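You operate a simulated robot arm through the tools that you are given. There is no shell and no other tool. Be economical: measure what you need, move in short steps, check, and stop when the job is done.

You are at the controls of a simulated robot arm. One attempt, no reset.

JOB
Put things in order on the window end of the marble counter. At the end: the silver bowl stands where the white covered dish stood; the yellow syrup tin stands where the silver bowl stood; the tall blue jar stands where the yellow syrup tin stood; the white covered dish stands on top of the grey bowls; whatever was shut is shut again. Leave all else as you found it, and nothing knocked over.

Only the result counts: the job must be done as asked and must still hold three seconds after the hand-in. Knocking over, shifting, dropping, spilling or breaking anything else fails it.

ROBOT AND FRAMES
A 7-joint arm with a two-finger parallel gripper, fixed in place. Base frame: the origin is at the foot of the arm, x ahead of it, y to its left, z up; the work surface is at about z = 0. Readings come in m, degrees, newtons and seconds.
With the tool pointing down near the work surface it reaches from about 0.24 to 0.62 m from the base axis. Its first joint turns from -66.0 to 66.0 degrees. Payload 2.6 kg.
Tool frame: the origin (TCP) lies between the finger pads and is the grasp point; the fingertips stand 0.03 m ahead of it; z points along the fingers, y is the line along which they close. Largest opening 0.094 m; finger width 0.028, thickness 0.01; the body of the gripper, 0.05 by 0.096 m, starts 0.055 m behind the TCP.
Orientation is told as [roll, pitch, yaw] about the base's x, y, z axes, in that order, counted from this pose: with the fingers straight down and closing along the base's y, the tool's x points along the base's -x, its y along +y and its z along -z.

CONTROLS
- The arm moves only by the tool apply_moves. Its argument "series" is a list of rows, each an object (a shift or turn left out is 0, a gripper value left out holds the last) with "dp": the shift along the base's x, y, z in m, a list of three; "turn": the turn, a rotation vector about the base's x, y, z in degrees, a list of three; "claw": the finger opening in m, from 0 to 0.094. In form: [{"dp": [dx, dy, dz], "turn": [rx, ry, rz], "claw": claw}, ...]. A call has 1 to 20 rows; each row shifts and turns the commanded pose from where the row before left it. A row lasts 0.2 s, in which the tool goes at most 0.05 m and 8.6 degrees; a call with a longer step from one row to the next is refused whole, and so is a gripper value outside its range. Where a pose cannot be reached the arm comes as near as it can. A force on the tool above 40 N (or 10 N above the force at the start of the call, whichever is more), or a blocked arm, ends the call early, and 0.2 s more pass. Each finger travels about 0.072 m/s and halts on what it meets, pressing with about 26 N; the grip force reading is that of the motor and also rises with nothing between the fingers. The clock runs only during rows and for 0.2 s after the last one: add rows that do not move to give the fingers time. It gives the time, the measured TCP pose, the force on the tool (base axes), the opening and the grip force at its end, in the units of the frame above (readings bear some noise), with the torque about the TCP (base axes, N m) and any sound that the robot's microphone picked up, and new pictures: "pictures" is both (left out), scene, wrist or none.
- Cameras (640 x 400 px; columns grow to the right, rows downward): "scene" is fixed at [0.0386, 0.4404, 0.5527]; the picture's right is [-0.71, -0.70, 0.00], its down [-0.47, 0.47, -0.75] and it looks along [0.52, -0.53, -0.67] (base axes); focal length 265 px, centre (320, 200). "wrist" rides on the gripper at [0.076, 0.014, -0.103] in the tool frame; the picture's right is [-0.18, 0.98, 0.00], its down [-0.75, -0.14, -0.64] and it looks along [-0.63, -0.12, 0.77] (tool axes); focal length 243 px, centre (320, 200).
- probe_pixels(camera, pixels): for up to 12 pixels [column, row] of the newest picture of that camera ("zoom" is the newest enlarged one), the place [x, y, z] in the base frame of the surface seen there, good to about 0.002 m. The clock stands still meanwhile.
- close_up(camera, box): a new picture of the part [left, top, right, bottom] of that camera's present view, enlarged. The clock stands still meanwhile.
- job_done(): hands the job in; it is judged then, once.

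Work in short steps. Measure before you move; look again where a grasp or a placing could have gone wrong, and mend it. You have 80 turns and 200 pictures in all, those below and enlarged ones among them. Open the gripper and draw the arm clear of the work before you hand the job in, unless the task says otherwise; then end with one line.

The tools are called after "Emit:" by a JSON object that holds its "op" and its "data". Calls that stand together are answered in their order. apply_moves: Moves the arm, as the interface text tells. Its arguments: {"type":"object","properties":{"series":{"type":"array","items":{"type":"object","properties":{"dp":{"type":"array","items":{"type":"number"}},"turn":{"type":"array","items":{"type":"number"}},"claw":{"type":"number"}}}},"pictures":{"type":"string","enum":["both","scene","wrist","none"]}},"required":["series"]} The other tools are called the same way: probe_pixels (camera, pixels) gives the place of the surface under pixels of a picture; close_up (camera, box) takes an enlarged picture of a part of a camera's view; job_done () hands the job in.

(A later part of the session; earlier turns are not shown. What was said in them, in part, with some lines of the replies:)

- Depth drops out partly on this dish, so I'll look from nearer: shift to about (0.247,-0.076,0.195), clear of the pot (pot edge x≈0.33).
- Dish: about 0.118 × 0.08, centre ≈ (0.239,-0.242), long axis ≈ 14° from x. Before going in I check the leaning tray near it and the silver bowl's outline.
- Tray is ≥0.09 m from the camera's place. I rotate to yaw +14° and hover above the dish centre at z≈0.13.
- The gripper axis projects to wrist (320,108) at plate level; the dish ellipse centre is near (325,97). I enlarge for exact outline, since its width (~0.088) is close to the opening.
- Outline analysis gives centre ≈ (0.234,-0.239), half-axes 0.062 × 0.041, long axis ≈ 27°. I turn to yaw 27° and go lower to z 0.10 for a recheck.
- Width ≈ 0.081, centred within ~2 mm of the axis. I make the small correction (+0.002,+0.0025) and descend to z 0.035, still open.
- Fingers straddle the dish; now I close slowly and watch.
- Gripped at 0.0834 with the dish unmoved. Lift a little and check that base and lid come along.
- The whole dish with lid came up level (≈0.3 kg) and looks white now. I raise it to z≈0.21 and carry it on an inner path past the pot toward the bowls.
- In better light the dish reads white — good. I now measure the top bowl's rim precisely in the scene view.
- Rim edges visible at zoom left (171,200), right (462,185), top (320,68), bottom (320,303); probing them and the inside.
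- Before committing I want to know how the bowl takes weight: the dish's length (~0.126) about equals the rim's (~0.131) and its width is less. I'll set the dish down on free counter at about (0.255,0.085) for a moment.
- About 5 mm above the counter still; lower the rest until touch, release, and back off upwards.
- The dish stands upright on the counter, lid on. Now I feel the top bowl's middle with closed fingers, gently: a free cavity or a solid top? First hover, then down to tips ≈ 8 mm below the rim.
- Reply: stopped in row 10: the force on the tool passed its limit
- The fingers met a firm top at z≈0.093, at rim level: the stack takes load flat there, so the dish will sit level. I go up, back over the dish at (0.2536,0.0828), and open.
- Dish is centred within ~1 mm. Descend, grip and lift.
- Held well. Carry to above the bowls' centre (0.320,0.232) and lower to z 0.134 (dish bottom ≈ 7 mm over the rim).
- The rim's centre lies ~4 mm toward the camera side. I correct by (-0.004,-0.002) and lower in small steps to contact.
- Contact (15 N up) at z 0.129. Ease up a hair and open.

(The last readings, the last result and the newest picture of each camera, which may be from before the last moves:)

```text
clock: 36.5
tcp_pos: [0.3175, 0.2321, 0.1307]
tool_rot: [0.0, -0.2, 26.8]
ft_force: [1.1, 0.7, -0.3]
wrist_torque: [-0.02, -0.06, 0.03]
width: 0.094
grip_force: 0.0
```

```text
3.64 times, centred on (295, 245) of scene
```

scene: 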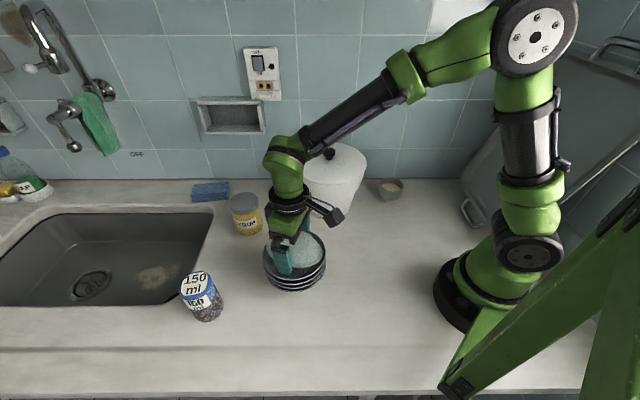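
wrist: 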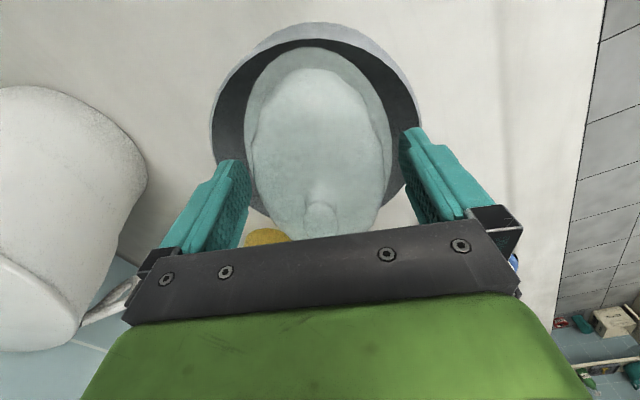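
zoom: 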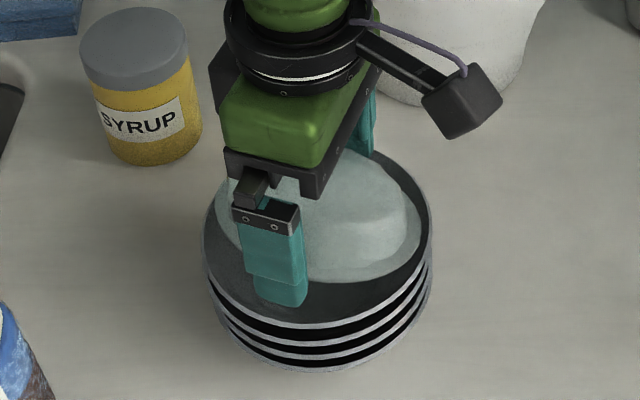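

Released; the dish sits level. Rise straight up, then go around inside the pot toward the silver bowl.

Emit:
{"op": "apply_moves", "data": {"series": [{"dp": [0, 0, 0.01]}, {"dp": [0, 0, 0.025]}, {"dp": [0, 0, 0.03]}, {"dp": [0, 0, 0.035]}, {"dp": [-0.02, -0.03, 0.01]}, {"dp": [-0.02, -0.035, 0]}, {"dp": [-0.02, -0.04, 0]}, {"dp": [0, -0.045, 0]}, {"dp": [0, -0.045, 0]}, {"dp": [0, -0.045, 0]}, {"dp": [0, -0.045, 0]}, {"dp": [0.02, -0.04, 0]}, {"dp": [0.02, -0.04, -0.01]}, {"dp": [0.02, -0.025, -0.02]}, {"dp": [0.015, -0.01, -0.02]}, {}, {}]}}

Emit:
{"op": "close_up", "data": {"camera": "scene", "box": [240, 200, 350, 295]}}

```text
clock: 40.1
tcp_pos: [0.3322, -0.1649, 0.1897]
tool_rot: [0.0, -0.2, 26.8]
ft_force: [0.1, -0.2, 0.2]
wrist_torque: [-0.03, 0.03, 0.0]
width: 0.0941
grip_force: 0.0
```

scene: 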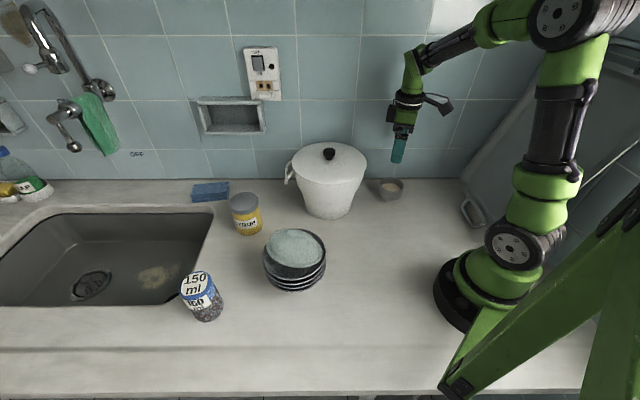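
wrist: 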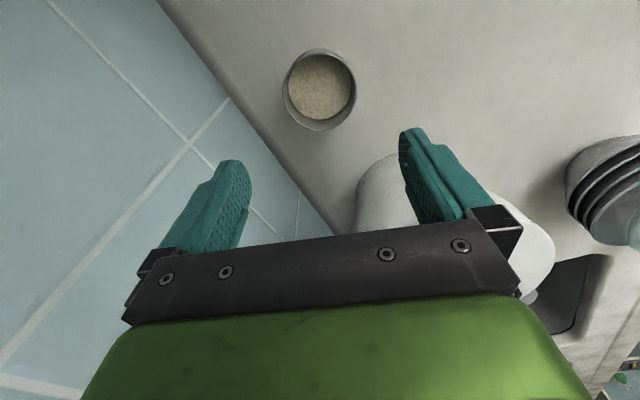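

```text
4.21 times, centred on (295, 248) of scene
```

zoom: 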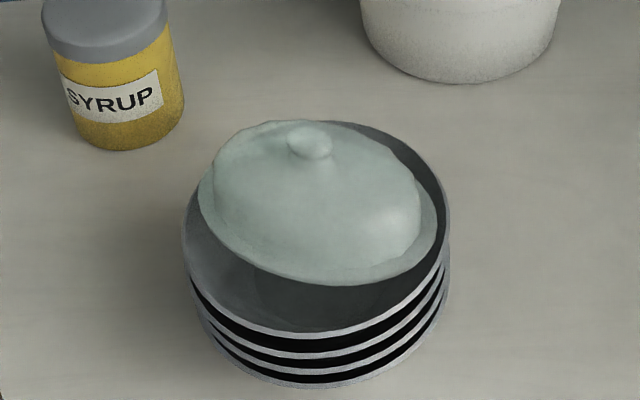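

The dish sits well on the bowls. Next the silver bowl: wrist view shows it around (320,90); enlarge and probe its rim.

Emit:
{"op": "close_up", "data": {"camera": "wrist", "box": [256, 30, 384, 150]}}

Emit:
{"op": "probe_pixels", "data": {"camera": "wrist", "pixels": [[284, 88], [355, 90], [320, 50], [320, 119], [320, 88], [295, 62], [345, 62], [297, 114], [343, 114], [320, 128]]}}

```text
3.33 times, centred on (320, 90) of wrist
```

zoom: 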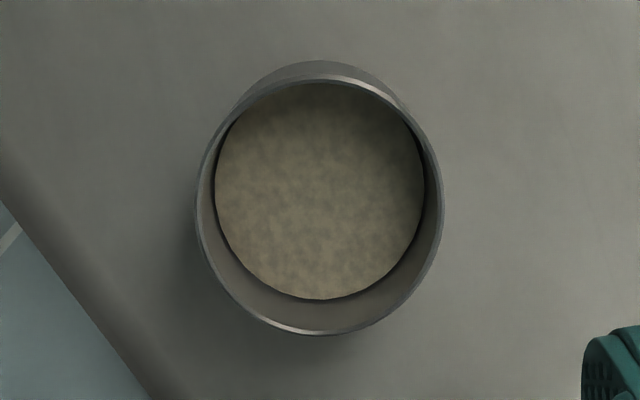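

```text
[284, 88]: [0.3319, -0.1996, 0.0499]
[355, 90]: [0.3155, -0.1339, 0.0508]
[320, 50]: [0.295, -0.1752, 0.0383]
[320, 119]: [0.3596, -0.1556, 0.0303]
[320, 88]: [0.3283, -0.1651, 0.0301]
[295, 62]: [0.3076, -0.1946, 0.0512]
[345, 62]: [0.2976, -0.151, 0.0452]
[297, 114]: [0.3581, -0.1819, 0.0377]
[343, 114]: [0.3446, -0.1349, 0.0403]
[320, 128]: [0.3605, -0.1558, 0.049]
```

Rim Ø≈0.069 at z 0.051, centre ≈ (0.327,-0.166) — this is the spot for the tin. I correct and descend to z 0.04.

Emit:
{"op": "apply_moves", "data": {"series": [{"dp": [-0.005, -0.0012, -0.03]}, {"dp": [0, 0, -0.035]}, {"dp": [0, 0, -0.035]}, {"dp": [0, 0, -0.025]}, {"dp": [0, 0, -0.015]}, {"dp": [0, 0, -0.01]}, {}]}}

Emit:
{"op": "close_up", "data": {"camera": "scene", "box": [350, 140, 446, 212]}}

```text
clock: 41.8
tcp_pos: [0.3285, -0.1697, 0.0427]
tool_rot: [0.1, -0.2, 26.7]
ft_force: [0.3, -0.3, -0.9]
wrist_torque: [0.0, -0.05, -0.01]
width: 0.0943
grip_force: 0.0
```

scene: 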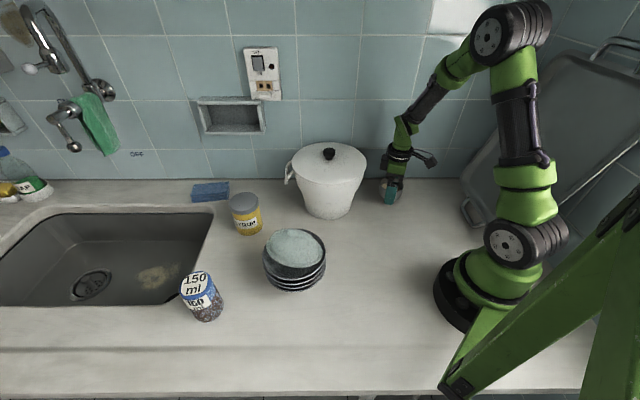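
wrist: 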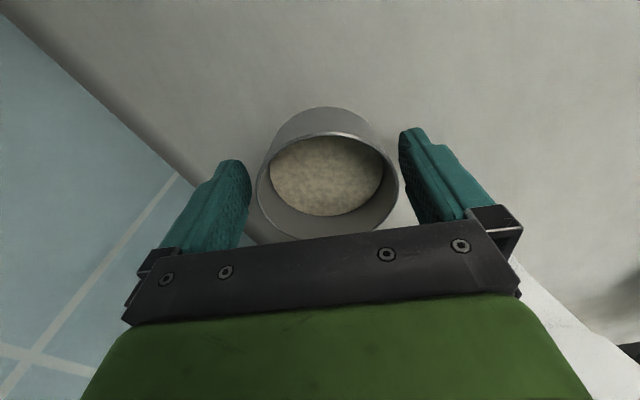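

```text
5.56 times, centred on (398, 176) of scene
```

zoom: 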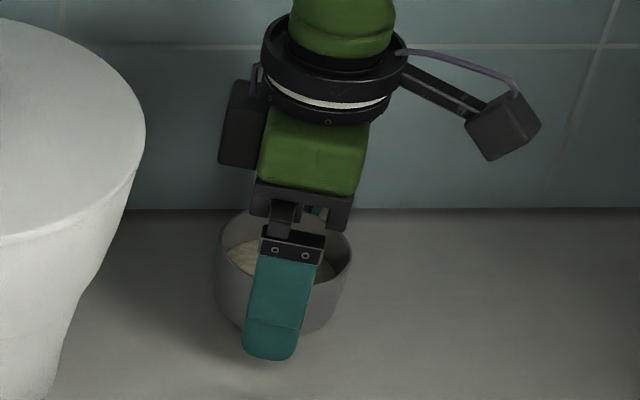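

Bowl is 4 mm toward the right finger; centre on it (−0.0018,+0.0036), then close gently.

Emit:
{"op": "apply_moves", "data": {"series": [{"dp": [-0.0018, 0.0036, -0.002]}, {}, {"claw": 0.085}, {"claw": 0.076}, {"claw": 0.072}, {"claw": 0.068}, {"claw": 0.062}, {"claw": 0.055}, {}]}}

Emit:
{"op": "close_up", "data": {"camera": "wrist", "box": [220, 90, 428, 250]}}

```text
clock: 43.8
tcp_pos: [0.3272, -0.1656, 0.0402]
tool_rot: [0.0, -0.1, 26.8]
ft_force: [0.6, 1.0, 1.7]
wrist_torque: [0.06, 0.05, -0.03]
width: 0.0751
grip_force: 25.7
```

scene: 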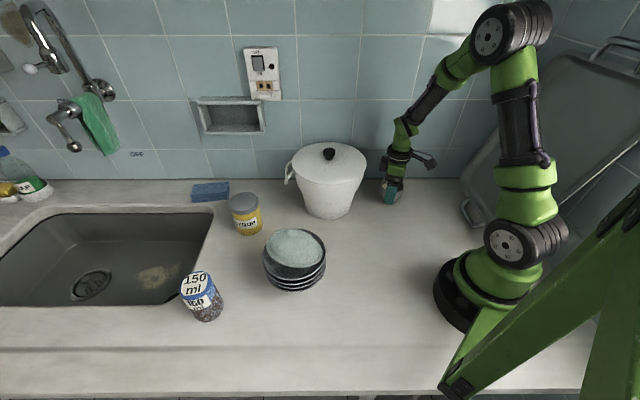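
wrist: 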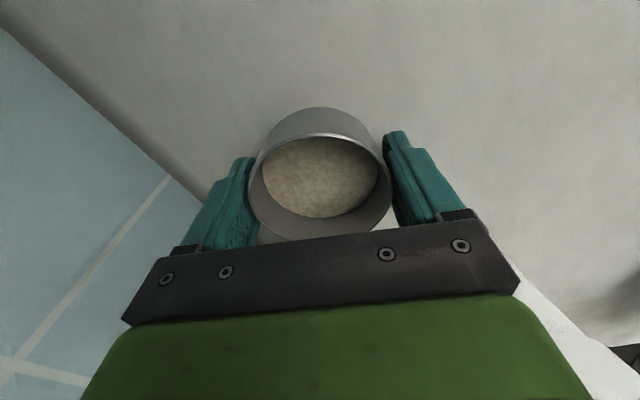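

```text
2.50 times, centred on (324, 170) of wrist
```

zoom: 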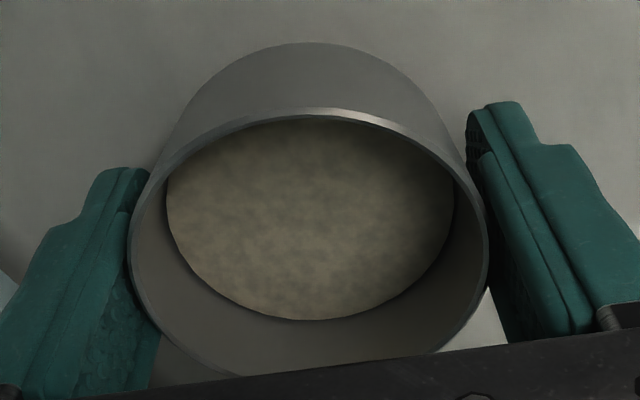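

Gripped at 0.075. Lift gently, and move slowly toward the dish's former spot (0.2356,-0.2374).

Emit:
{"op": "apply_moves", "data": {"series": [{"dp": [0, 0, 0.003]}, {"dp": [0, 0, 0.007]}, {"dp": [0, 0, 0.01]}, {"dp": [0, 0, 0.01]}, {"dp": [0, 0, 0.007]}, {"dp": [0, 0, 0.003]}, {}]}}

Emit:
{"op": "close_up", "data": {"camera": "scene", "box": [350, 140, 446, 212]}}

```text
clock: 45.4
tcp_pos: [0.3265, -0.1651, 0.079]
tool_rot: [0.0, -0.2, 26.9]
ft_force: [0.7, -1.2, -2.2]
wrist_torque: [-0.02, 0.01, 0.0]
width: 0.0753
grip_force: 26.0
```

scene: 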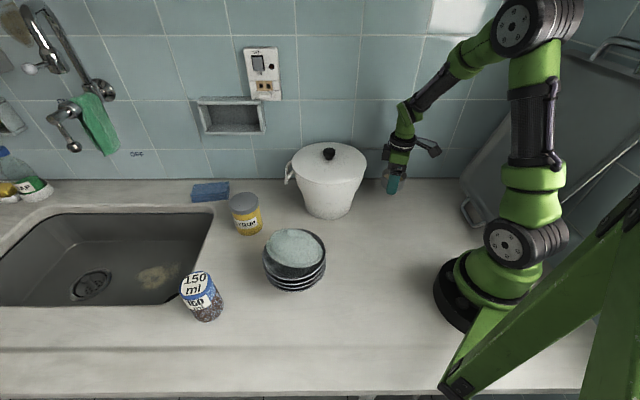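
wrist: 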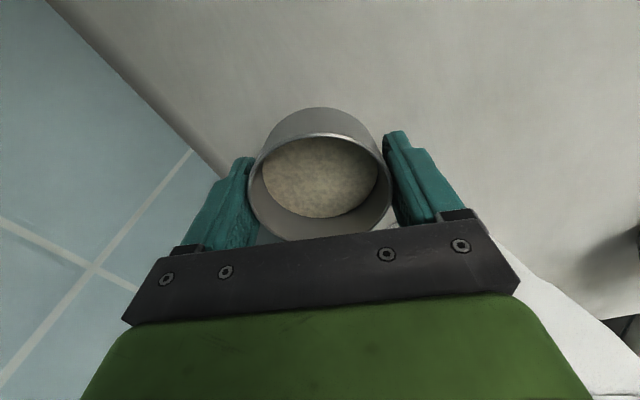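

```text
5.56 times, centred on (398, 176) of scene
```

zoom: 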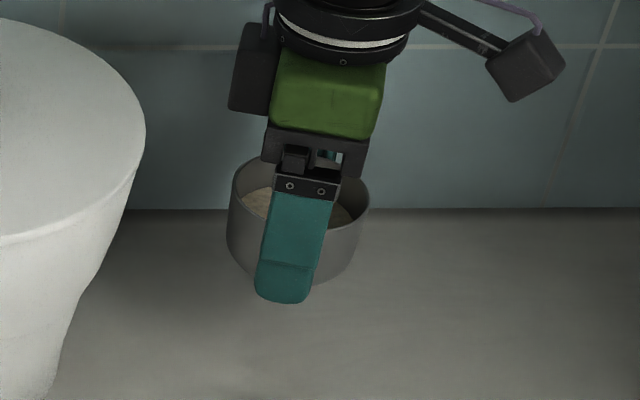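

Bowl is held level. Move over to (0.236,-0.237) smoothly, then down to z≈0.045.

Emit:
{"op": "apply_moves", "data": {"series": [{"dp": [-0.005, -0.004, 0]}, {"dp": [-0.01, -0.008, 0]}, {"dp": [-0.013, -0.0105, 0]}, {"dp": [-0.013, -0.0105, 0]}, {"dp": [-0.013, -0.0105, 0]}, {"dp": [-0.013, -0.0105, 0]}, {"dp": [-0.013, -0.0105, 0]}, {"dp": [-0.008, -0.0065, 0]}, {"dp": [-0.003, -0.0025, 0]}, {}, {"dp": [0, 0, -0.006]}, {"dp": [0, 0, -0.01]}, {"dp": [0, 0, -0.01]}, {"dp": [0, 0, -0.006]}, {"dp": [0, 0, -0.003]}, {}]}}

```text
clock: 48.8
tcp_pos: [0.2365, -0.2404, 0.0417]
tool_rot: [0.1, -0.2, 26.7]
ft_force: [-0.1, 0.3, -1.8]
wrist_torque: [-0.01, 0.01, -0.02]
width: 0.0753
grip_force: 25.9
```

scene: 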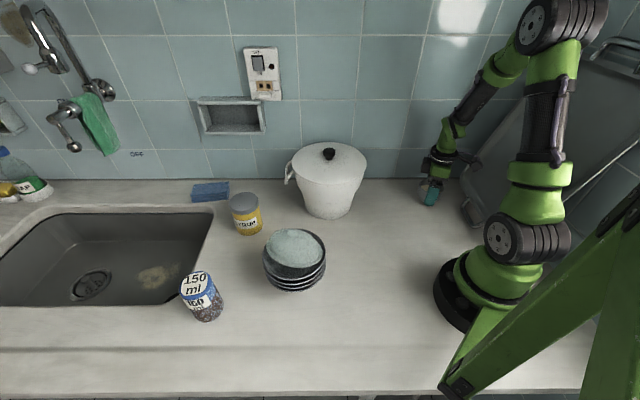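
wrist: 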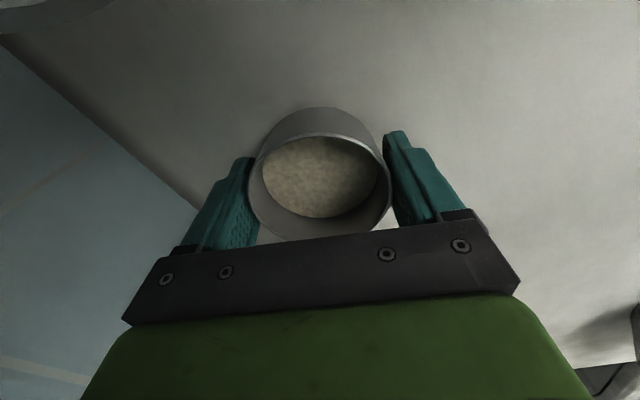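

Nearly down (1–2 mm left). Nudge to place +y 2 mm, lower to touch.

Emit:
{"op": "apply_moves", "data": {"series": [{"dp": [-0.0005, 0.0025, -0.0005]}, {"dp": [0, 0, -0.001]}, {"dp": [0, 0, -0.0007]}, {}], "pictures": "none"}}

```text
clock: 49.8
tcp_pos: [0.2344, -0.2365, 0.0409]
tool_rot: [0.1, -0.2, 26.8]
ft_force: [-0.6, 0.1, -2.2]
wrist_torque: [-0.03, -0.01, -0.02]
width: 0.075
grip_force: 26.1
```

Still hanging (−2.2 N); lower a touch more.

Emit:
{"op": "apply_moves", "data": {"series": [{"dp": [0, 0, -0.0008]}, {"dp": [0, 0, -0.0008]}, {}], "pictures": "none"}}

```text
clock: 50.5
tcp_pos: [0.2341, -0.2363, 0.0402]
tool_rot: [-0.1, -0.3, 26.8]
ft_force: [-2.9, 2.5, 15.1]
wrist_torque: [0.13, 0.17, 0.02]
width: 0.0752
grip_force: 25.8
```

Contact (15 N). Ease up half a millimetre, open, and rise.

Emit:
{"op": "apply_moves", "data": {"series": [{"dp": [0, 0, 0.0006]}, {}, {"claw": 0.078}, {"claw": 0.082}, {"claw": 0.09}, {"claw": 0.094}, {}, {"dp": [0, 0, 0.02]}, {"dp": [0, 0, 0.04]}, {"dp": [0, 0, 0.04]}, {"dp": [0, 0, 0.045]}, {}]}}

Emit:
{"op": "close_up", "data": {"camera": "scene", "box": [370, 140, 482, 224]}}

```text
clock: 53.1
tcp_pos: [0.2367, -0.2378, 0.1886]
tool_rot: [0.0, -0.2, 26.9]
ft_force: [-0.2, -0.7, -0.2]
wrist_torque: [-0.01, 0.02, 0.0]
width: 0.094
grip_force: 0.0
```

scene: 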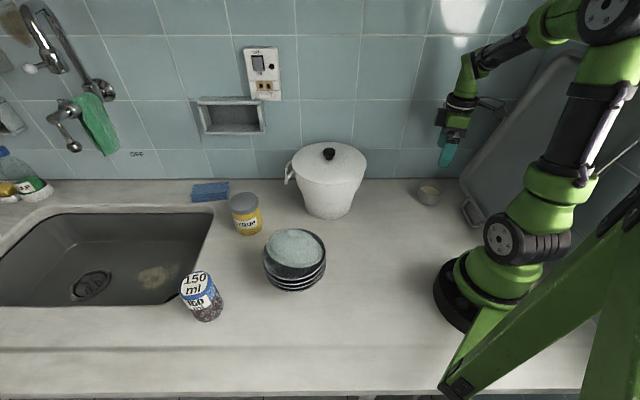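
wrist: 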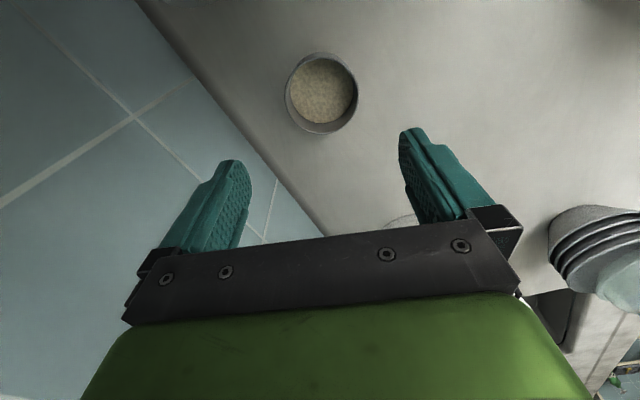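

```text
4.76 times, centred on (426, 182) of scene
```

zoom: 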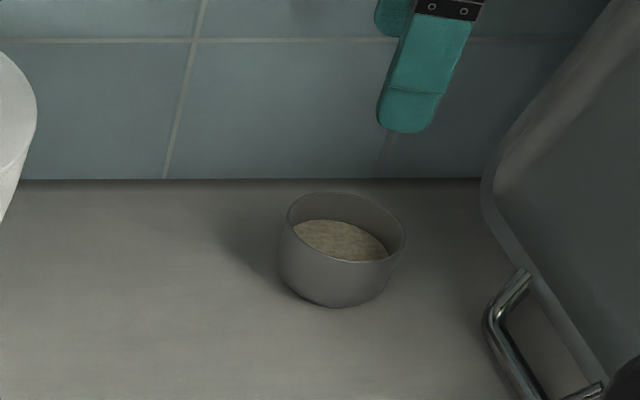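

The silver bowl stands well at the dish's old spot. Now travel to the syrup tin (≈(0.524,0.219), top z 0.10), at height 0.25 round the inside of the pot.

Emit:
{"op": "apply_moves", "data": {"series": [{"dp": [0, 0.01, 0.03]}, {"dp": [0, 0.03, 0.03]}, {"dp": [0.003, 0.045, 0.005]}, {"dp": [0.003, 0.045, 0]}, {"dp": [0.003, 0.045, 0]}, {"dp": [0.003, 0.045, 0]}, {"dp": [0.003, 0.045, 0]}, {"dp": [0.003, 0.045, 0]}, {"dp": [0.015, 0.04, 0]}, {"dp": [0.03, 0.03, 0]}, {"dp": [0.04, 0.02, 0]}, {"dp": [0.045, 0.015, 0]}, {"dp": [0.045, 0.014, 0]}, {"dp": [0.045, 0.014, 0]}, {"dp": [0.035, 0.01, -0.01]}, {"dp": [0.014, 0.004, -0.02]}, {}, {}]}}

Emit:
{"op": "close_up", "data": {"camera": "wrist", "box": [240, 20, 400, 140]}}

```text
clock: 57.0
tcp_pos: [0.5246, 0.2194, 0.2199]
tool_rot: [-0.1, -0.1, 26.8]
ft_force: [-0.3, 0.2, -0.3]
wrist_torque: [0.0, -0.02, 0.02]
width: 0.0939
grip_force: 0.0
```

scene: 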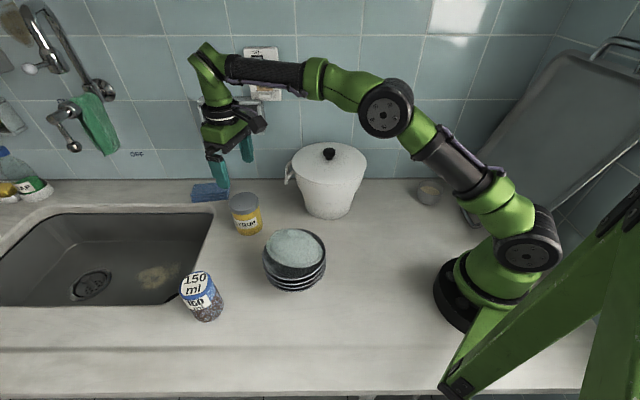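
wrist: 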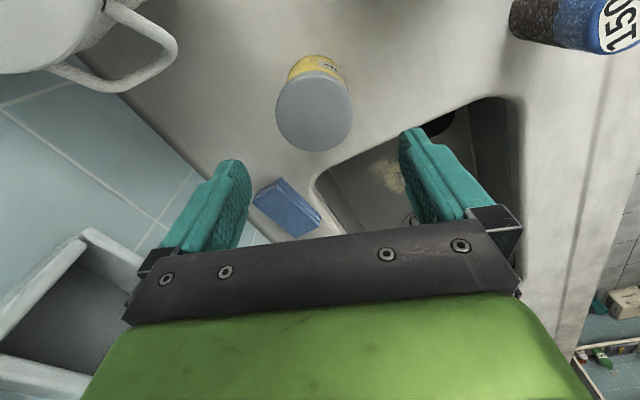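

```text
3.33 times, centred on (320, 80) of wrist
```

zoom: 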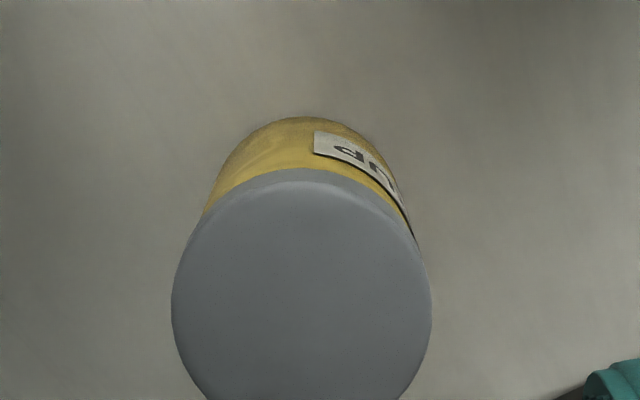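

Tin lid is centred near wrist (314,111). Probe lid edges for the exact centre.

Emit:
{"op": "probe_pixels", "data": {"camera": "wrist", "pixels": [[277, 113], [351, 113], [312, 73], [316, 148], [314, 111], [286, 85], [340, 85], [290, 140], [342, 140], [310, 58]]}}

```text
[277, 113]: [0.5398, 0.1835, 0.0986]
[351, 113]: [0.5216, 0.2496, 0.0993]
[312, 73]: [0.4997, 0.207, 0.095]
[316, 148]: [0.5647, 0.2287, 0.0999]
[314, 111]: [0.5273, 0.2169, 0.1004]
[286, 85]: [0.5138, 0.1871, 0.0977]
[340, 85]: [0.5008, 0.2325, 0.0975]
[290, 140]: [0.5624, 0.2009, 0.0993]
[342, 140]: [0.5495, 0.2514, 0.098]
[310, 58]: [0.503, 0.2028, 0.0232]
```

Tin centre ≈ (0.531,0.217), Ø 0.069. Shift and descend to z 0.055, then close.

Emit:
{"op": "apply_moves", "data": {"series": [{"dp": [0.0064, -0.0024, -0.02]}, {"dp": [0, 0, -0.035]}, {"dp": [0, 0, -0.035]}, {"dp": [0, 0, -0.035]}, {"dp": [0, 0, -0.025]}, {"dp": [0, 0, -0.015]}, {}]}}

```text
clock: 58.5
tcp_pos: [0.5282, 0.218, 0.0565]
tool_rot: [0.1, -0.2, 26.8]
ft_force: [-0.1, -0.3, 0.2]
wrist_torque: [0.01, -0.01, 0.01]
width: 0.0942
grip_force: 0.0
```

scene: 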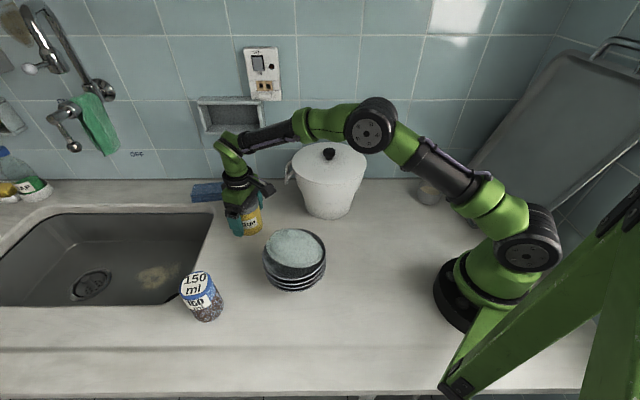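
wrist: 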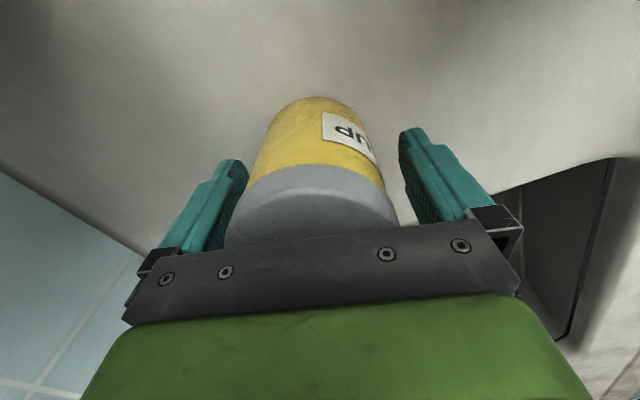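

Tin is ~3 mm toward the left finger; shift (0.002,-0.002) and close.

Emit:
{"op": "apply_moves", "data": {"series": [{"dp": [0.002, -0.002, -0.002]}, {}, {"claw": 0.085}, {"claw": 0.078}, {"claw": 0.072}, {"claw": 0.066}, {"claw": 0.06}, {"claw": 0.05}, {}]}}

```text
clock: 60.5
tcp_pos: [0.531, 0.2161, 0.0544]
tool_rot: [0.0, -0.1, 26.8]
ft_force: [1.2, 0.0, 0.2]
wrist_torque: [-0.09, 0.0, -0.04]
width: 0.0735
grip_force: 26.4
```

scene: 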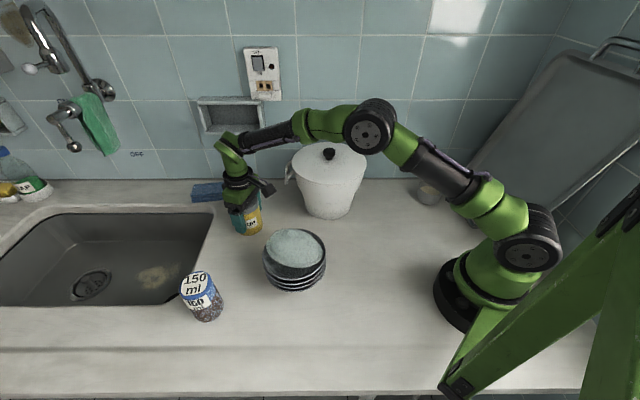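
wrist: 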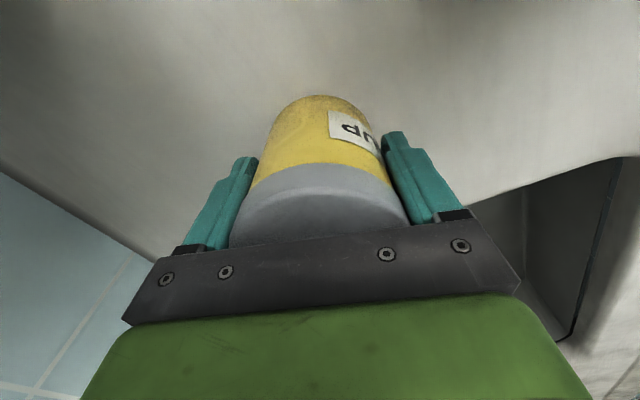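

Gripped at 0.0735 with TCP (0.531,0.216) – that marks the tin's spot. Lift and check.

Emit:
{"op": "apply_moves", "data": {"series": [{"dp": [0, 0, 0.005]}, {"dp": [0, 0, 0.015]}, {"dp": [0, 0, 0.025]}, {"dp": [0, 0, 0.03]}, {"dp": [0, 0, 0.035]}, {"dp": [0, 0, 0.035]}, {"dp": [0, 0, 0.035]}, {"dp": [0, 0, 0.025]}, {}]}}

```text
clock: 62.5
tcp_pos: [0.5298, 0.2163, 0.2587]
tool_rot: [0.0, -0.2, 27.0]
ft_force: [0.3, 0.1, -2.9]
wrist_torque: [-0.05, 0.01, 0.02]
width: 0.0737
grip_force: 25.7
```

scene: 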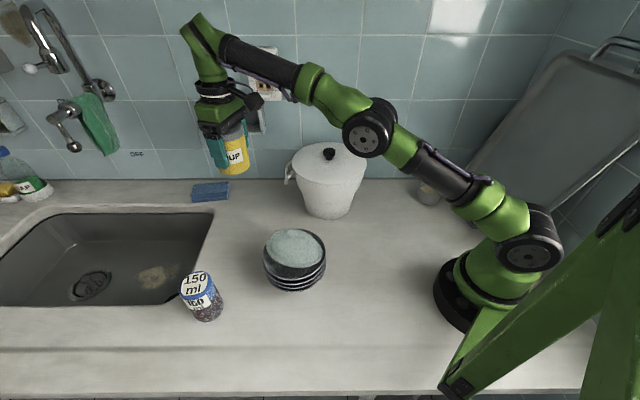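
wrist: 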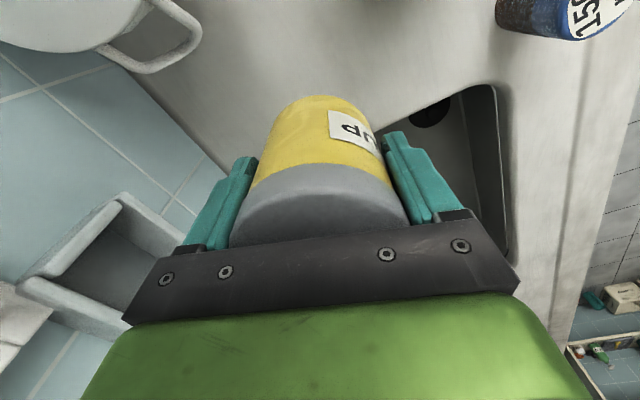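

Tin up (bottom z≈0.20). Carry back along the inner route to above (0.327,-0.166).

Emit:
{"op": "apply_moves", "data": {"series": [{"dp": [-0.015, -0.005, 0]}, {"dp": [-0.035, -0.01, 0]}, {"dp": [-0.045, -0.014, 0]}, {"dp": [-0.045, -0.014, 0]}, {"dp": [-0.045, -0.015, 0]}, {"dp": [-0.04, -0.02, 0]}, {"dp": [-0.03, -0.03, 0]}, {"dp": [-0.015, -0.04, 0]}, {"dp": [-0.006, -0.045, 0]}, {"dp": [0, -0.045, 0]}, {"dp": [0, -0.045, 0]}, {"dp": [0.01, -0.035, 0]}, {"dp": [0.02, -0.03, 0]}, {"dp": [0.025, -0.02, 0]}, {"dp": [0.015, -0.01, 0]}, {"dp": [0.003, -0.004, 0]}, {}, {}]}}

```text
clock: 66.3
tcp_pos: [0.3293, -0.1659, 0.2586]
tool_rot: [0.0, -0.1, 26.8]
ft_force: [0.3, -1.0, -3.6]
wrist_torque: [-0.01, 0.03, 0.06]
width: 0.0737
grip_force: 26.1
```

scene: 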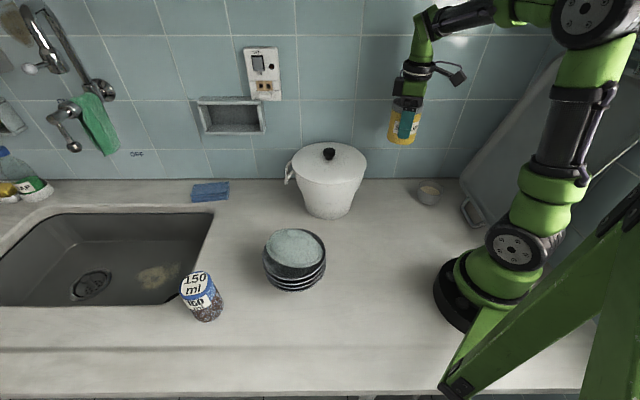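
wrist: 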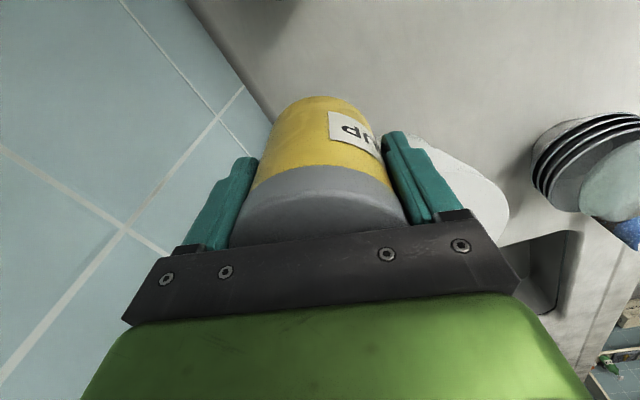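

Lower to z≈0.058 over the spot.

Emit:
{"op": "apply_moves", "data": {"series": [{"dp": [-0.002, 0, -0.02]}, {"dp": [0, 0, -0.035]}, {"dp": [0, 0, -0.04]}, {"dp": [0, 0, -0.04]}, {"dp": [0, 0, -0.03]}, {"dp": [0, 0, -0.018]}, {"dp": [0, 0, -0.01]}, {"dp": [0, 0, -0.005]}, {}, {}], "pictures": "scene"}}

```text
clock: 68.5
tcp_pos: [0.3235, -0.1659, 0.0577]
tool_rot: [-0.1, -0.3, 26.8]
ft_force: [0.0, -0.1, -4.0]
wrist_torque: [0.02, 0.04, 0.02]
width: 0.074
grip_force: 26.0
```

scene: 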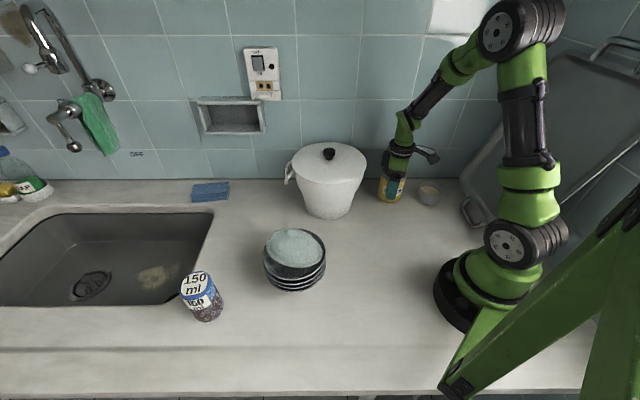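

Shift x +3 mm and lower in small steps to contact.

Emit:
{"op": "apply_moves", "data": {"series": [{"dp": [0.003, 0, -0.001]}, {"dp": [0, 0, -0.001]}, {"dp": [0, 0, -0.0008]}, {}], "pictures": "none"}}

```text
clock: 69.5
tcp_pos: [0.3279, -0.1657, 0.0574]
tool_rot: [0.0, -0.2, 26.8]
ft_force: [-0.5, 0.8, -3.2]
wrist_torque: [-0.04, 0.01, 0.01]
width: 0.0741
grip_force: 25.9
```

Emit:
{"op": "apply_moves", "data": {"series": [{"dp": [0, 0, -0.0008]}, {"dp": [0, 0, -0.0008]}, {}], "pictures": "none"}}

```text
clock: 70.3
tcp_pos: [0.3277, -0.1665, 0.057]
tool_rot: [0.0, -0.2, 26.8]
ft_force: [-0.2, 0.4, -2.6]
wrist_torque: [0.02, 0.02, 0.0]
width: 0.074
grip_force: 26.4
```

Still hanging freely (−2.6 N); a little further down.

Emit:
{"op": "apply_moves", "data": {"series": [{"dp": [0, 0, -0.0008]}, {"dp": [0, 0, -0.0008]}, {}], "pictures": "none"}}

```text
clock: 71.2
tcp_pos: [0.3284, -0.166, 0.0545]
tool_rot: [0.0, -0.3, 26.8]
ft_force: [-0.6, 0.0, -3.5]
wrist_torque: [-0.01, -0.01, 0.03]
width: 0.0738
grip_force: 26.1
```

Emit:
{"op": "apply_moves", "data": {"series": [{"dp": [0, 0, -0.0008]}, {"dp": [0, 0, -0.0007]}, {}], "pictures": "none"}}

```text
clock: 72.0
tcp_pos: [0.3298, -0.1665, 0.053]
tool_rot: [0.0, -0.3, 27.0]
ft_force: [-3.2, 4.6, 15.2]
wrist_torque: [0.13, -0.1, -0.08]
width: 0.0737
grip_force: 25.6
```

Contact. Ease up, open and rise.

Emit:
{"op": "apply_moves", "data": {"series": [{"dp": [0, 0, 0.0007]}, {}, {"claw": 0.077}, {"claw": 0.082}, {"claw": 0.09}, {"claw": 0.094}, {}, {"dp": [0, 0, 0.02]}, {"dp": [0, 0, 0.04]}, {"dp": [0, 0, 0.045]}, {"dp": [0, 0, 0.045]}, {"dp": [0, 0, 0.04]}, {}]}}

Emit:
{"op": "close_up", "data": {"camera": "scene", "box": [350, 140, 462, 224]}}

```text
clock: 74.8
tcp_pos: [0.3296, -0.1637, 0.2419]
tool_rot: [0.0, -0.1, 26.8]
ft_force: [0.0, 0.0, 0.2]
wrist_torque: [-0.01, -0.01, 0.0]
width: 0.094
grip_force: 0.0
```

scene: 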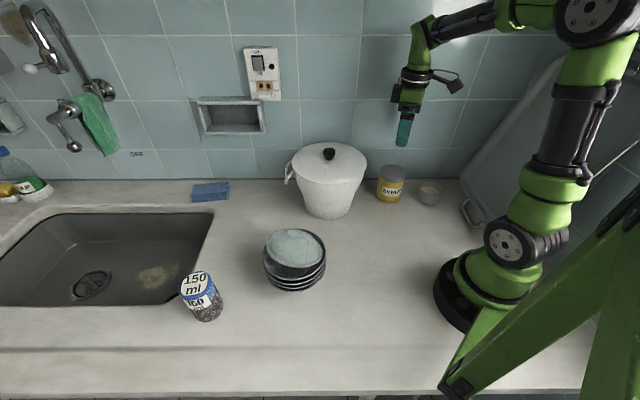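
wrist: 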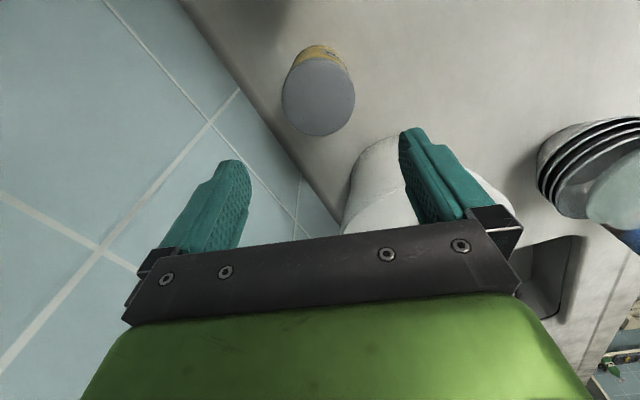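

```text
4.76 times, centred on (406, 182) of scene
```

zoom: 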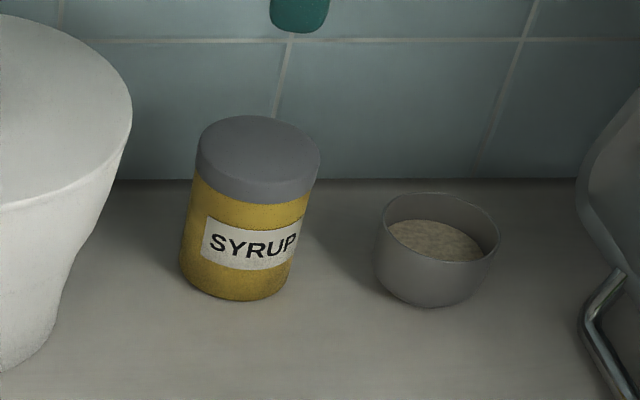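

Tin stands correctly. Now go to the tall jar (≈(0.39,0.412)), via the inner route at z 0.24.

Emit:
{"op": "apply_moves", "data": {"series": [{"dp": [-0.02, 0.025, 0.005]}, {"dp": [-0.03, 0.035, 0]}, {"dp": [-0.025, 0.04, 0]}, {"dp": [0, 0.045, 0]}, {"dp": [0, 0.045, 0]}, {"dp": [0, 0.045, 0]}, {"dp": [0, 0.045, 0]}, {"dp": [0.01, 0.045, 0]}, {"dp": [0.015, 0.045, 0]}, {"dp": [0.02, 0.04, 0]}, {"dp": [0.025, 0.04, 0]}, {"dp": [0.025, 0.04, 0]}, {"dp": [0.02, 0.04, 0]}, {"dp": [0.015, 0.03, -0.01]}, {"dp": [0.003, 0.014, -0.02]}, {}, {}]}}

Emit:
{"op": "close_up", "data": {"camera": "scene", "box": [150, 230, 350, 355]}}

```text
clock: 78.3
tcp_pos: [0.3873, 0.4093, 0.2183]
tool_rot: [0.0, -0.1, 26.8]
ft_force: [0.4, 0.3, -0.2]
wrist_torque: [-0.02, -0.02, -0.01]
width: 0.0939
grip_force: 0.0
```

scene: 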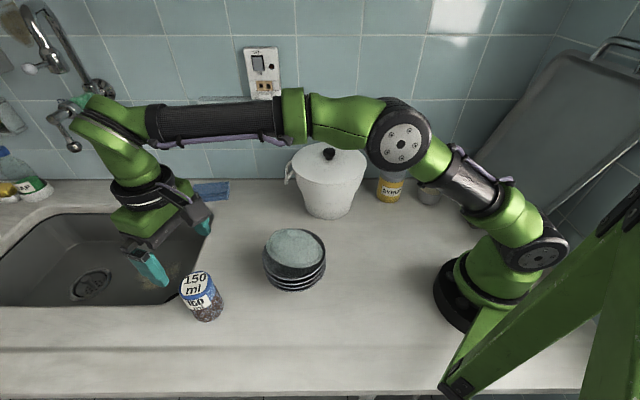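
wrist: 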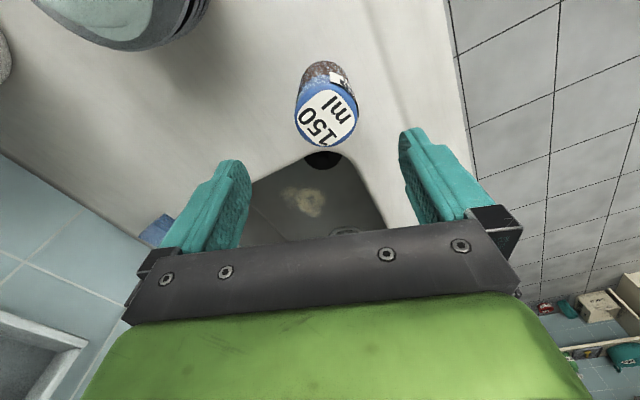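

```text
3.20 times, centred on (250, 292) of scene
```

zoom: 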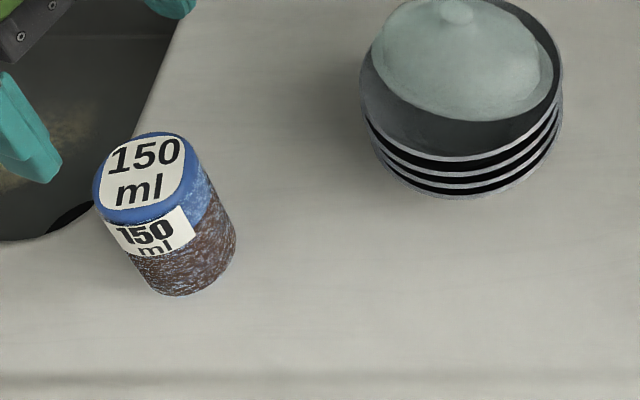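

Jar lid is at wrist (327,115). Probe its edges.

Emit:
{"op": "probe_pixels", "data": {"camera": "wrist", "pixels": [[298, 116], [357, 114], [327, 86], [329, 144], [327, 115], [304, 95], [348, 95], [308, 138], [350, 135], [322, 64], [310, 75], [340, 72]]}}

```text
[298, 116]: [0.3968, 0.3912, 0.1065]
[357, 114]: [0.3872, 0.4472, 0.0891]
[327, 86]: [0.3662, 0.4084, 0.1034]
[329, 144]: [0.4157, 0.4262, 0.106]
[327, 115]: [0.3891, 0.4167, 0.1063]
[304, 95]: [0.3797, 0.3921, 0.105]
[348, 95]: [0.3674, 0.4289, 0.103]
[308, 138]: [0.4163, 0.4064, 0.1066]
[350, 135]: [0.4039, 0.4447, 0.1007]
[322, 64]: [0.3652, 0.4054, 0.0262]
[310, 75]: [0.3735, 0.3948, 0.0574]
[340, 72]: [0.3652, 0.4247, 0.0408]
```

Jar centre (0.391,0.417), Ø≈0.056, top 0.106. Shift and descend to z 0.058.

Emit:
{"op": "apply_moves", "data": {"series": [{"dp": [0.0037, 0.0077, -0.02]}, {"dp": [0, 0, -0.035]}, {"dp": [0, 0, -0.035]}, {"dp": [0, 0, -0.035]}, {"dp": [0, 0, -0.022]}, {"dp": [0, 0, -0.012]}, {}]}}

```text
clock: 80.0
tcp_pos: [0.3929, 0.4164, 0.0584]
tool_rot: [0.1, -0.3, 26.8]
ft_force: [0.0, 0.0, -0.1]
wrist_torque: [0.0, -0.01, -0.01]
width: 0.094
grip_force: 0.1
```

scene: 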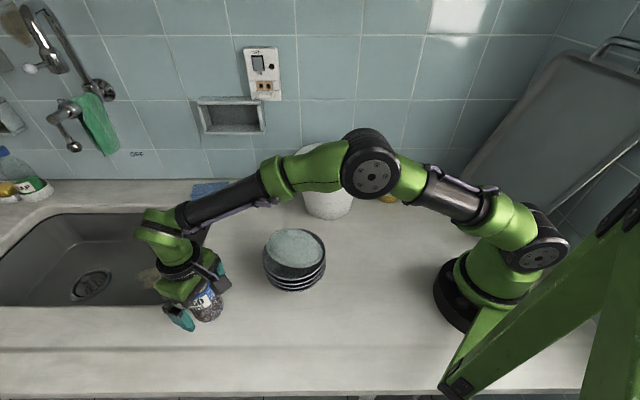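
wrist: 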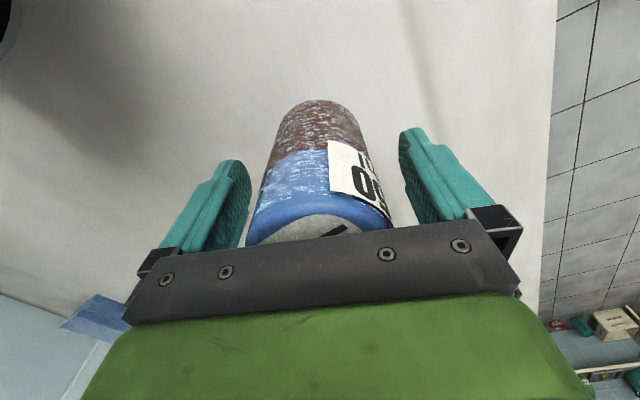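

Jar is centred between the fingers. Close and lift.

Emit:
{"op": "apply_moves", "data": {"series": [{"claw": 0.08}, {"claw": 0.07}, {"claw": 0.064}, {"claw": 0.058}, {"claw": 0.052}, {"claw": 0.045}, {}, {"dp": [0, 0, 0.004]}, {"dp": [0, 0, 0.012]}, {"dp": [0, 0, 0.02]}, {"dp": [0, 0, 0.03]}, {"dp": [0, 0, 0.035]}, {"dp": [0, 0, 0.035]}, {"dp": [0, 0, 0.03]}, {"dp": [0, 0, 0.02]}, {}]}}

```text
clock: 83.3
tcp_pos: [0.3908, 0.4137, 0.2463]
tool_rot: [0.0, -0.3, 26.9]
ft_force: [-0.4, 0.6, -1.6]
wrist_torque: [-0.01, -0.01, 0.0]
width: 0.0575
grip_force: 25.9
```

scene: 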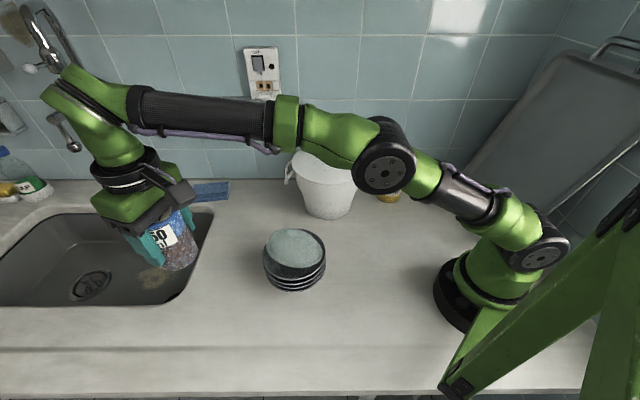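
wrist: 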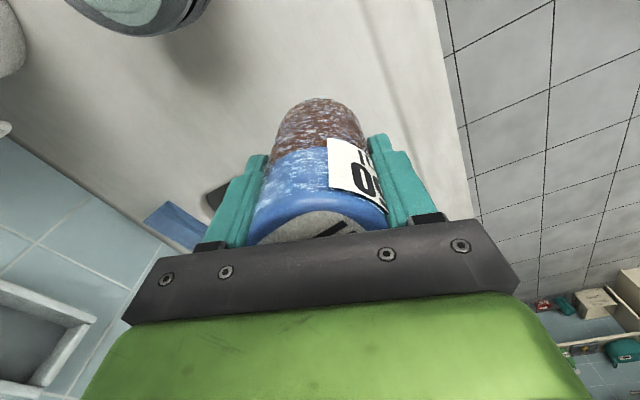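

Held. Move to over (0.531,0.217), then lower to z≈0.065.

Emit:
{"op": "apply_moves", "data": {"series": [{"dp": [0.01, -0.014, 0]}, {"dp": [0.02, -0.028, 0]}, {"dp": [0.025, -0.035, 0]}, {"dp": [0.025, -0.035, 0]}, {"dp": [0.025, -0.035, 0]}, {"dp": [0.02, -0.028, 0]}, {"dp": [0.01, -0.014, 0]}, {"dp": [0.005, -0.008, 0]}, {}, {"dp": [0, 0, -0.02]}, {"dp": [0, 0, -0.035]}, {"dp": [0, 0, -0.04]}, {"dp": [0, 0, -0.035]}, {"dp": [0, 0, -0.03]}, {"dp": [0, 0, -0.015]}, {"dp": [0, 0, -0.006]}, {}, {}]}}

```text
clock: 87.2
tcp_pos: [0.5306, 0.2171, 0.0635]
tool_rot: [0.0, -0.1, 26.7]
ft_force: [-1.1, -0.5, -1.1]
wrist_torque: [0.0, -0.01, -0.02]
width: 0.0572
grip_force: 26.1
```

scene: 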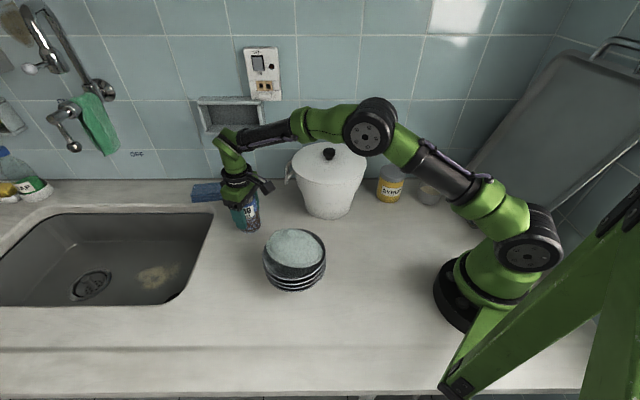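
wrist: 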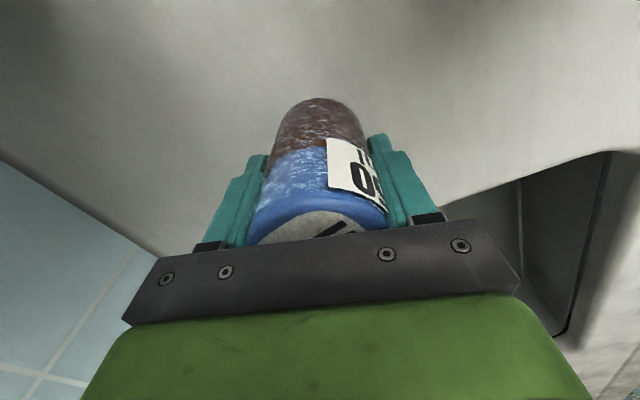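

Right over the spot; lower about 4 mm in small steps.

Emit:
{"op": "apply_moves", "data": {"series": [{"dp": [0, 0, -0.0015]}, {"dp": [0, 0, -0.001]}, {"dp": [0, 0, -0.0008]}, {"dp": [0, 0, -0.0008]}, {}], "pictures": "none"}}

```text
clock: 88.3
tcp_pos: [0.5285, 0.2176, 0.0602]
tool_rot: [0.1, -0.2, 26.9]
ft_force: [-0.1, -0.3, -2.1]
wrist_torque: [0.0, 0.0, 0.0]
width: 0.0572
grip_force: 25.6
```

Emit:
{"op": "apply_moves", "data": {"series": [{"dp": [0, 0, -0.0008]}, {"dp": [0, 0, -0.0008]}, {}], "pictures": "none"}}

```text
clock: 89.2
tcp_pos: [0.5311, 0.218, 0.0593]
tool_rot: [0.1, -0.2, 26.8]
ft_force: [-2.3, -1.0, 3.3]
wrist_torque: [-0.14, 0.21, -0.01]
width: 0.0571
grip_force: 26.2
```

Touching now. Open and rise, then back off.

Emit:
{"op": "apply_moves", "data": {"series": [{}, {"claw": 0.06}, {"claw": 0.066}, {"claw": 0.076}, {"claw": 0.088}, {"claw": 0.094}, {}, {"dp": [0, 0, 0.02]}, {"dp": [0, 0, 0.04]}, {"dp": [0, 0, 0.045]}, {"dp": [0, 0, 0.045]}, {"dp": [0, 0, 0.04]}, {"dp": [-0.03, -0.01, 0]}, {"dp": [-0.045, -0.015, 0]}, {"dp": [-0.045, -0.015, 0]}, {"dp": [-0.045, -0.02, 0]}, {"dp": [-0.04, -0.03, 0]}, {"dp": [-0.03, -0.04, 0.01]}, {"dp": [-0.015, -0.045, 0.01]}, {}]}}

Emit:
{"op": "close_up", "data": {"camera": "scene", "box": [200, 160, 360, 300]}}

```text
refused: row 18 steps farther than a row can; nothing moved
```

```text
2.86 times, centred on (280, 230) of scene
```

zoom: 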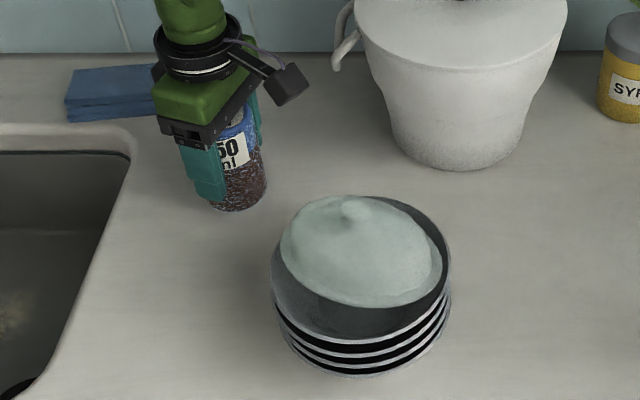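

Refused for one long step; the same with shorter ones.

Emit:
{"op": "apply_moves", "data": {"series": [{}, {"claw": 0.06}, {"claw": 0.066}, {"claw": 0.076}, {"claw": 0.088}, {"claw": 0.094}, {}, {"dp": [0, 0, 0.02]}, {"dp": [0, 0, 0.04]}, {"dp": [0, 0, 0.045]}, {"dp": [0, 0, 0.045]}, {"dp": [0, 0, 0.04]}, {"dp": [-0.03, -0.01, 0]}, {"dp": [-0.045, -0.015, 0]}, {"dp": [-0.045, -0.015, 0]}, {"dp": [-0.045, -0.02, 0]}, {"dp": [-0.035, -0.03, 0]}, {"dp": [-0.025, -0.04, 0.005]}, {"dp": [-0.015, -0.045, 0]}, {}]}}

Emit:
{"op": "close_up", "data": {"camera": "scene", "box": [180, 140, 460, 315]}}

Emit:
{"op": "close_up", "data": {"camera": "wrist", "box": [160, 0, 640, 300]}}

```text
clock: 93.3
tcp_pos: [0.2912, 0.0388, 0.2546]
tool_rot: [0.1, -0.2, 26.9]
ft_force: [-0.3, 0.6, 0.8]
wrist_torque: [-0.01, -0.02, 0.01]
width: 0.0941
grip_force: 0.0
```

scene: 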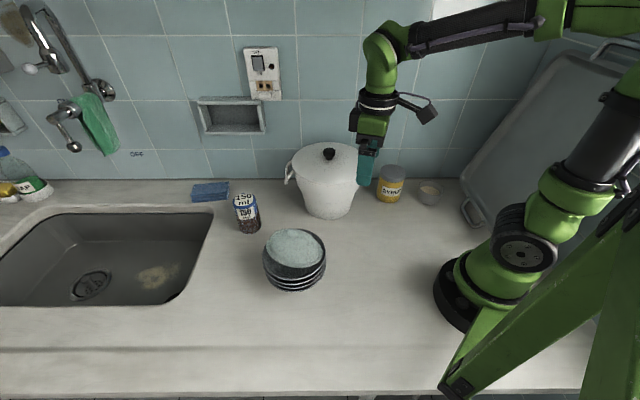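
wrist: 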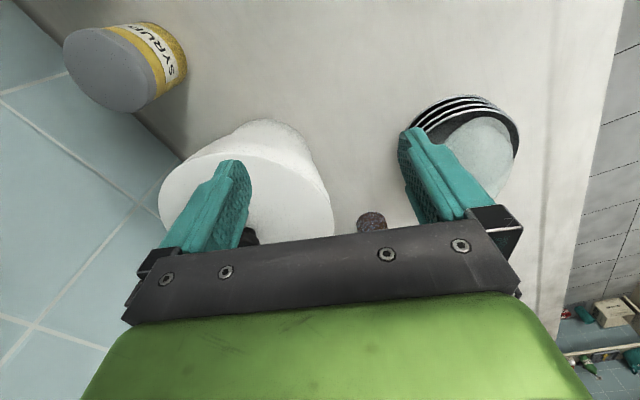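

```text
2.29 times, centred on (320, 228) of scene
```

zoom: 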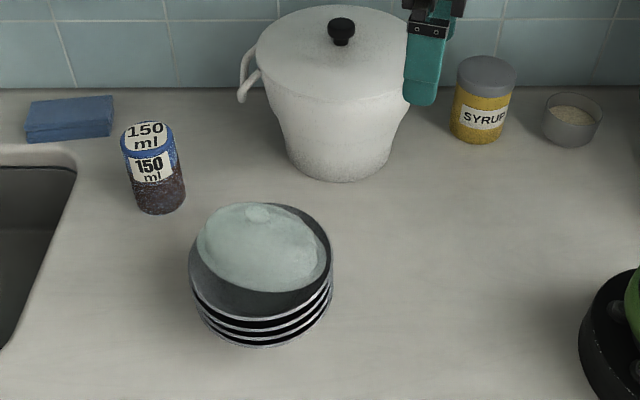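

```text
1.33 times, centred on (400, 150) of wrist
```

zoom: 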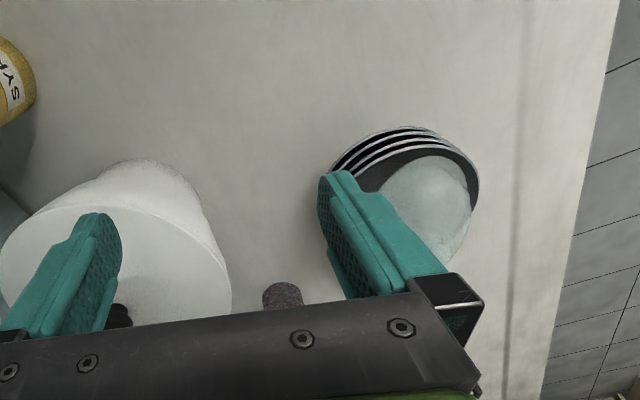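

Everything stands in its place: jar on the tin's spot, tin on the bowl's spot, bowl on the dish's spot. The dish, lid on, is steady on the grey bowls. The gripper is open and clear, so I hand in.

Emit:
{"op": "job_done", "data": {}}

```text
The job is handed in.
```

I handed the job in with all four pieces moved: the silver bowl, syrup tin and blue jar are on their new spots, the covered dish is on the grey bowls with its lid on, and nothing was knocked over. I took the pale oval lidded dish as the "white covered dish", not the white pot, which I left where it was.
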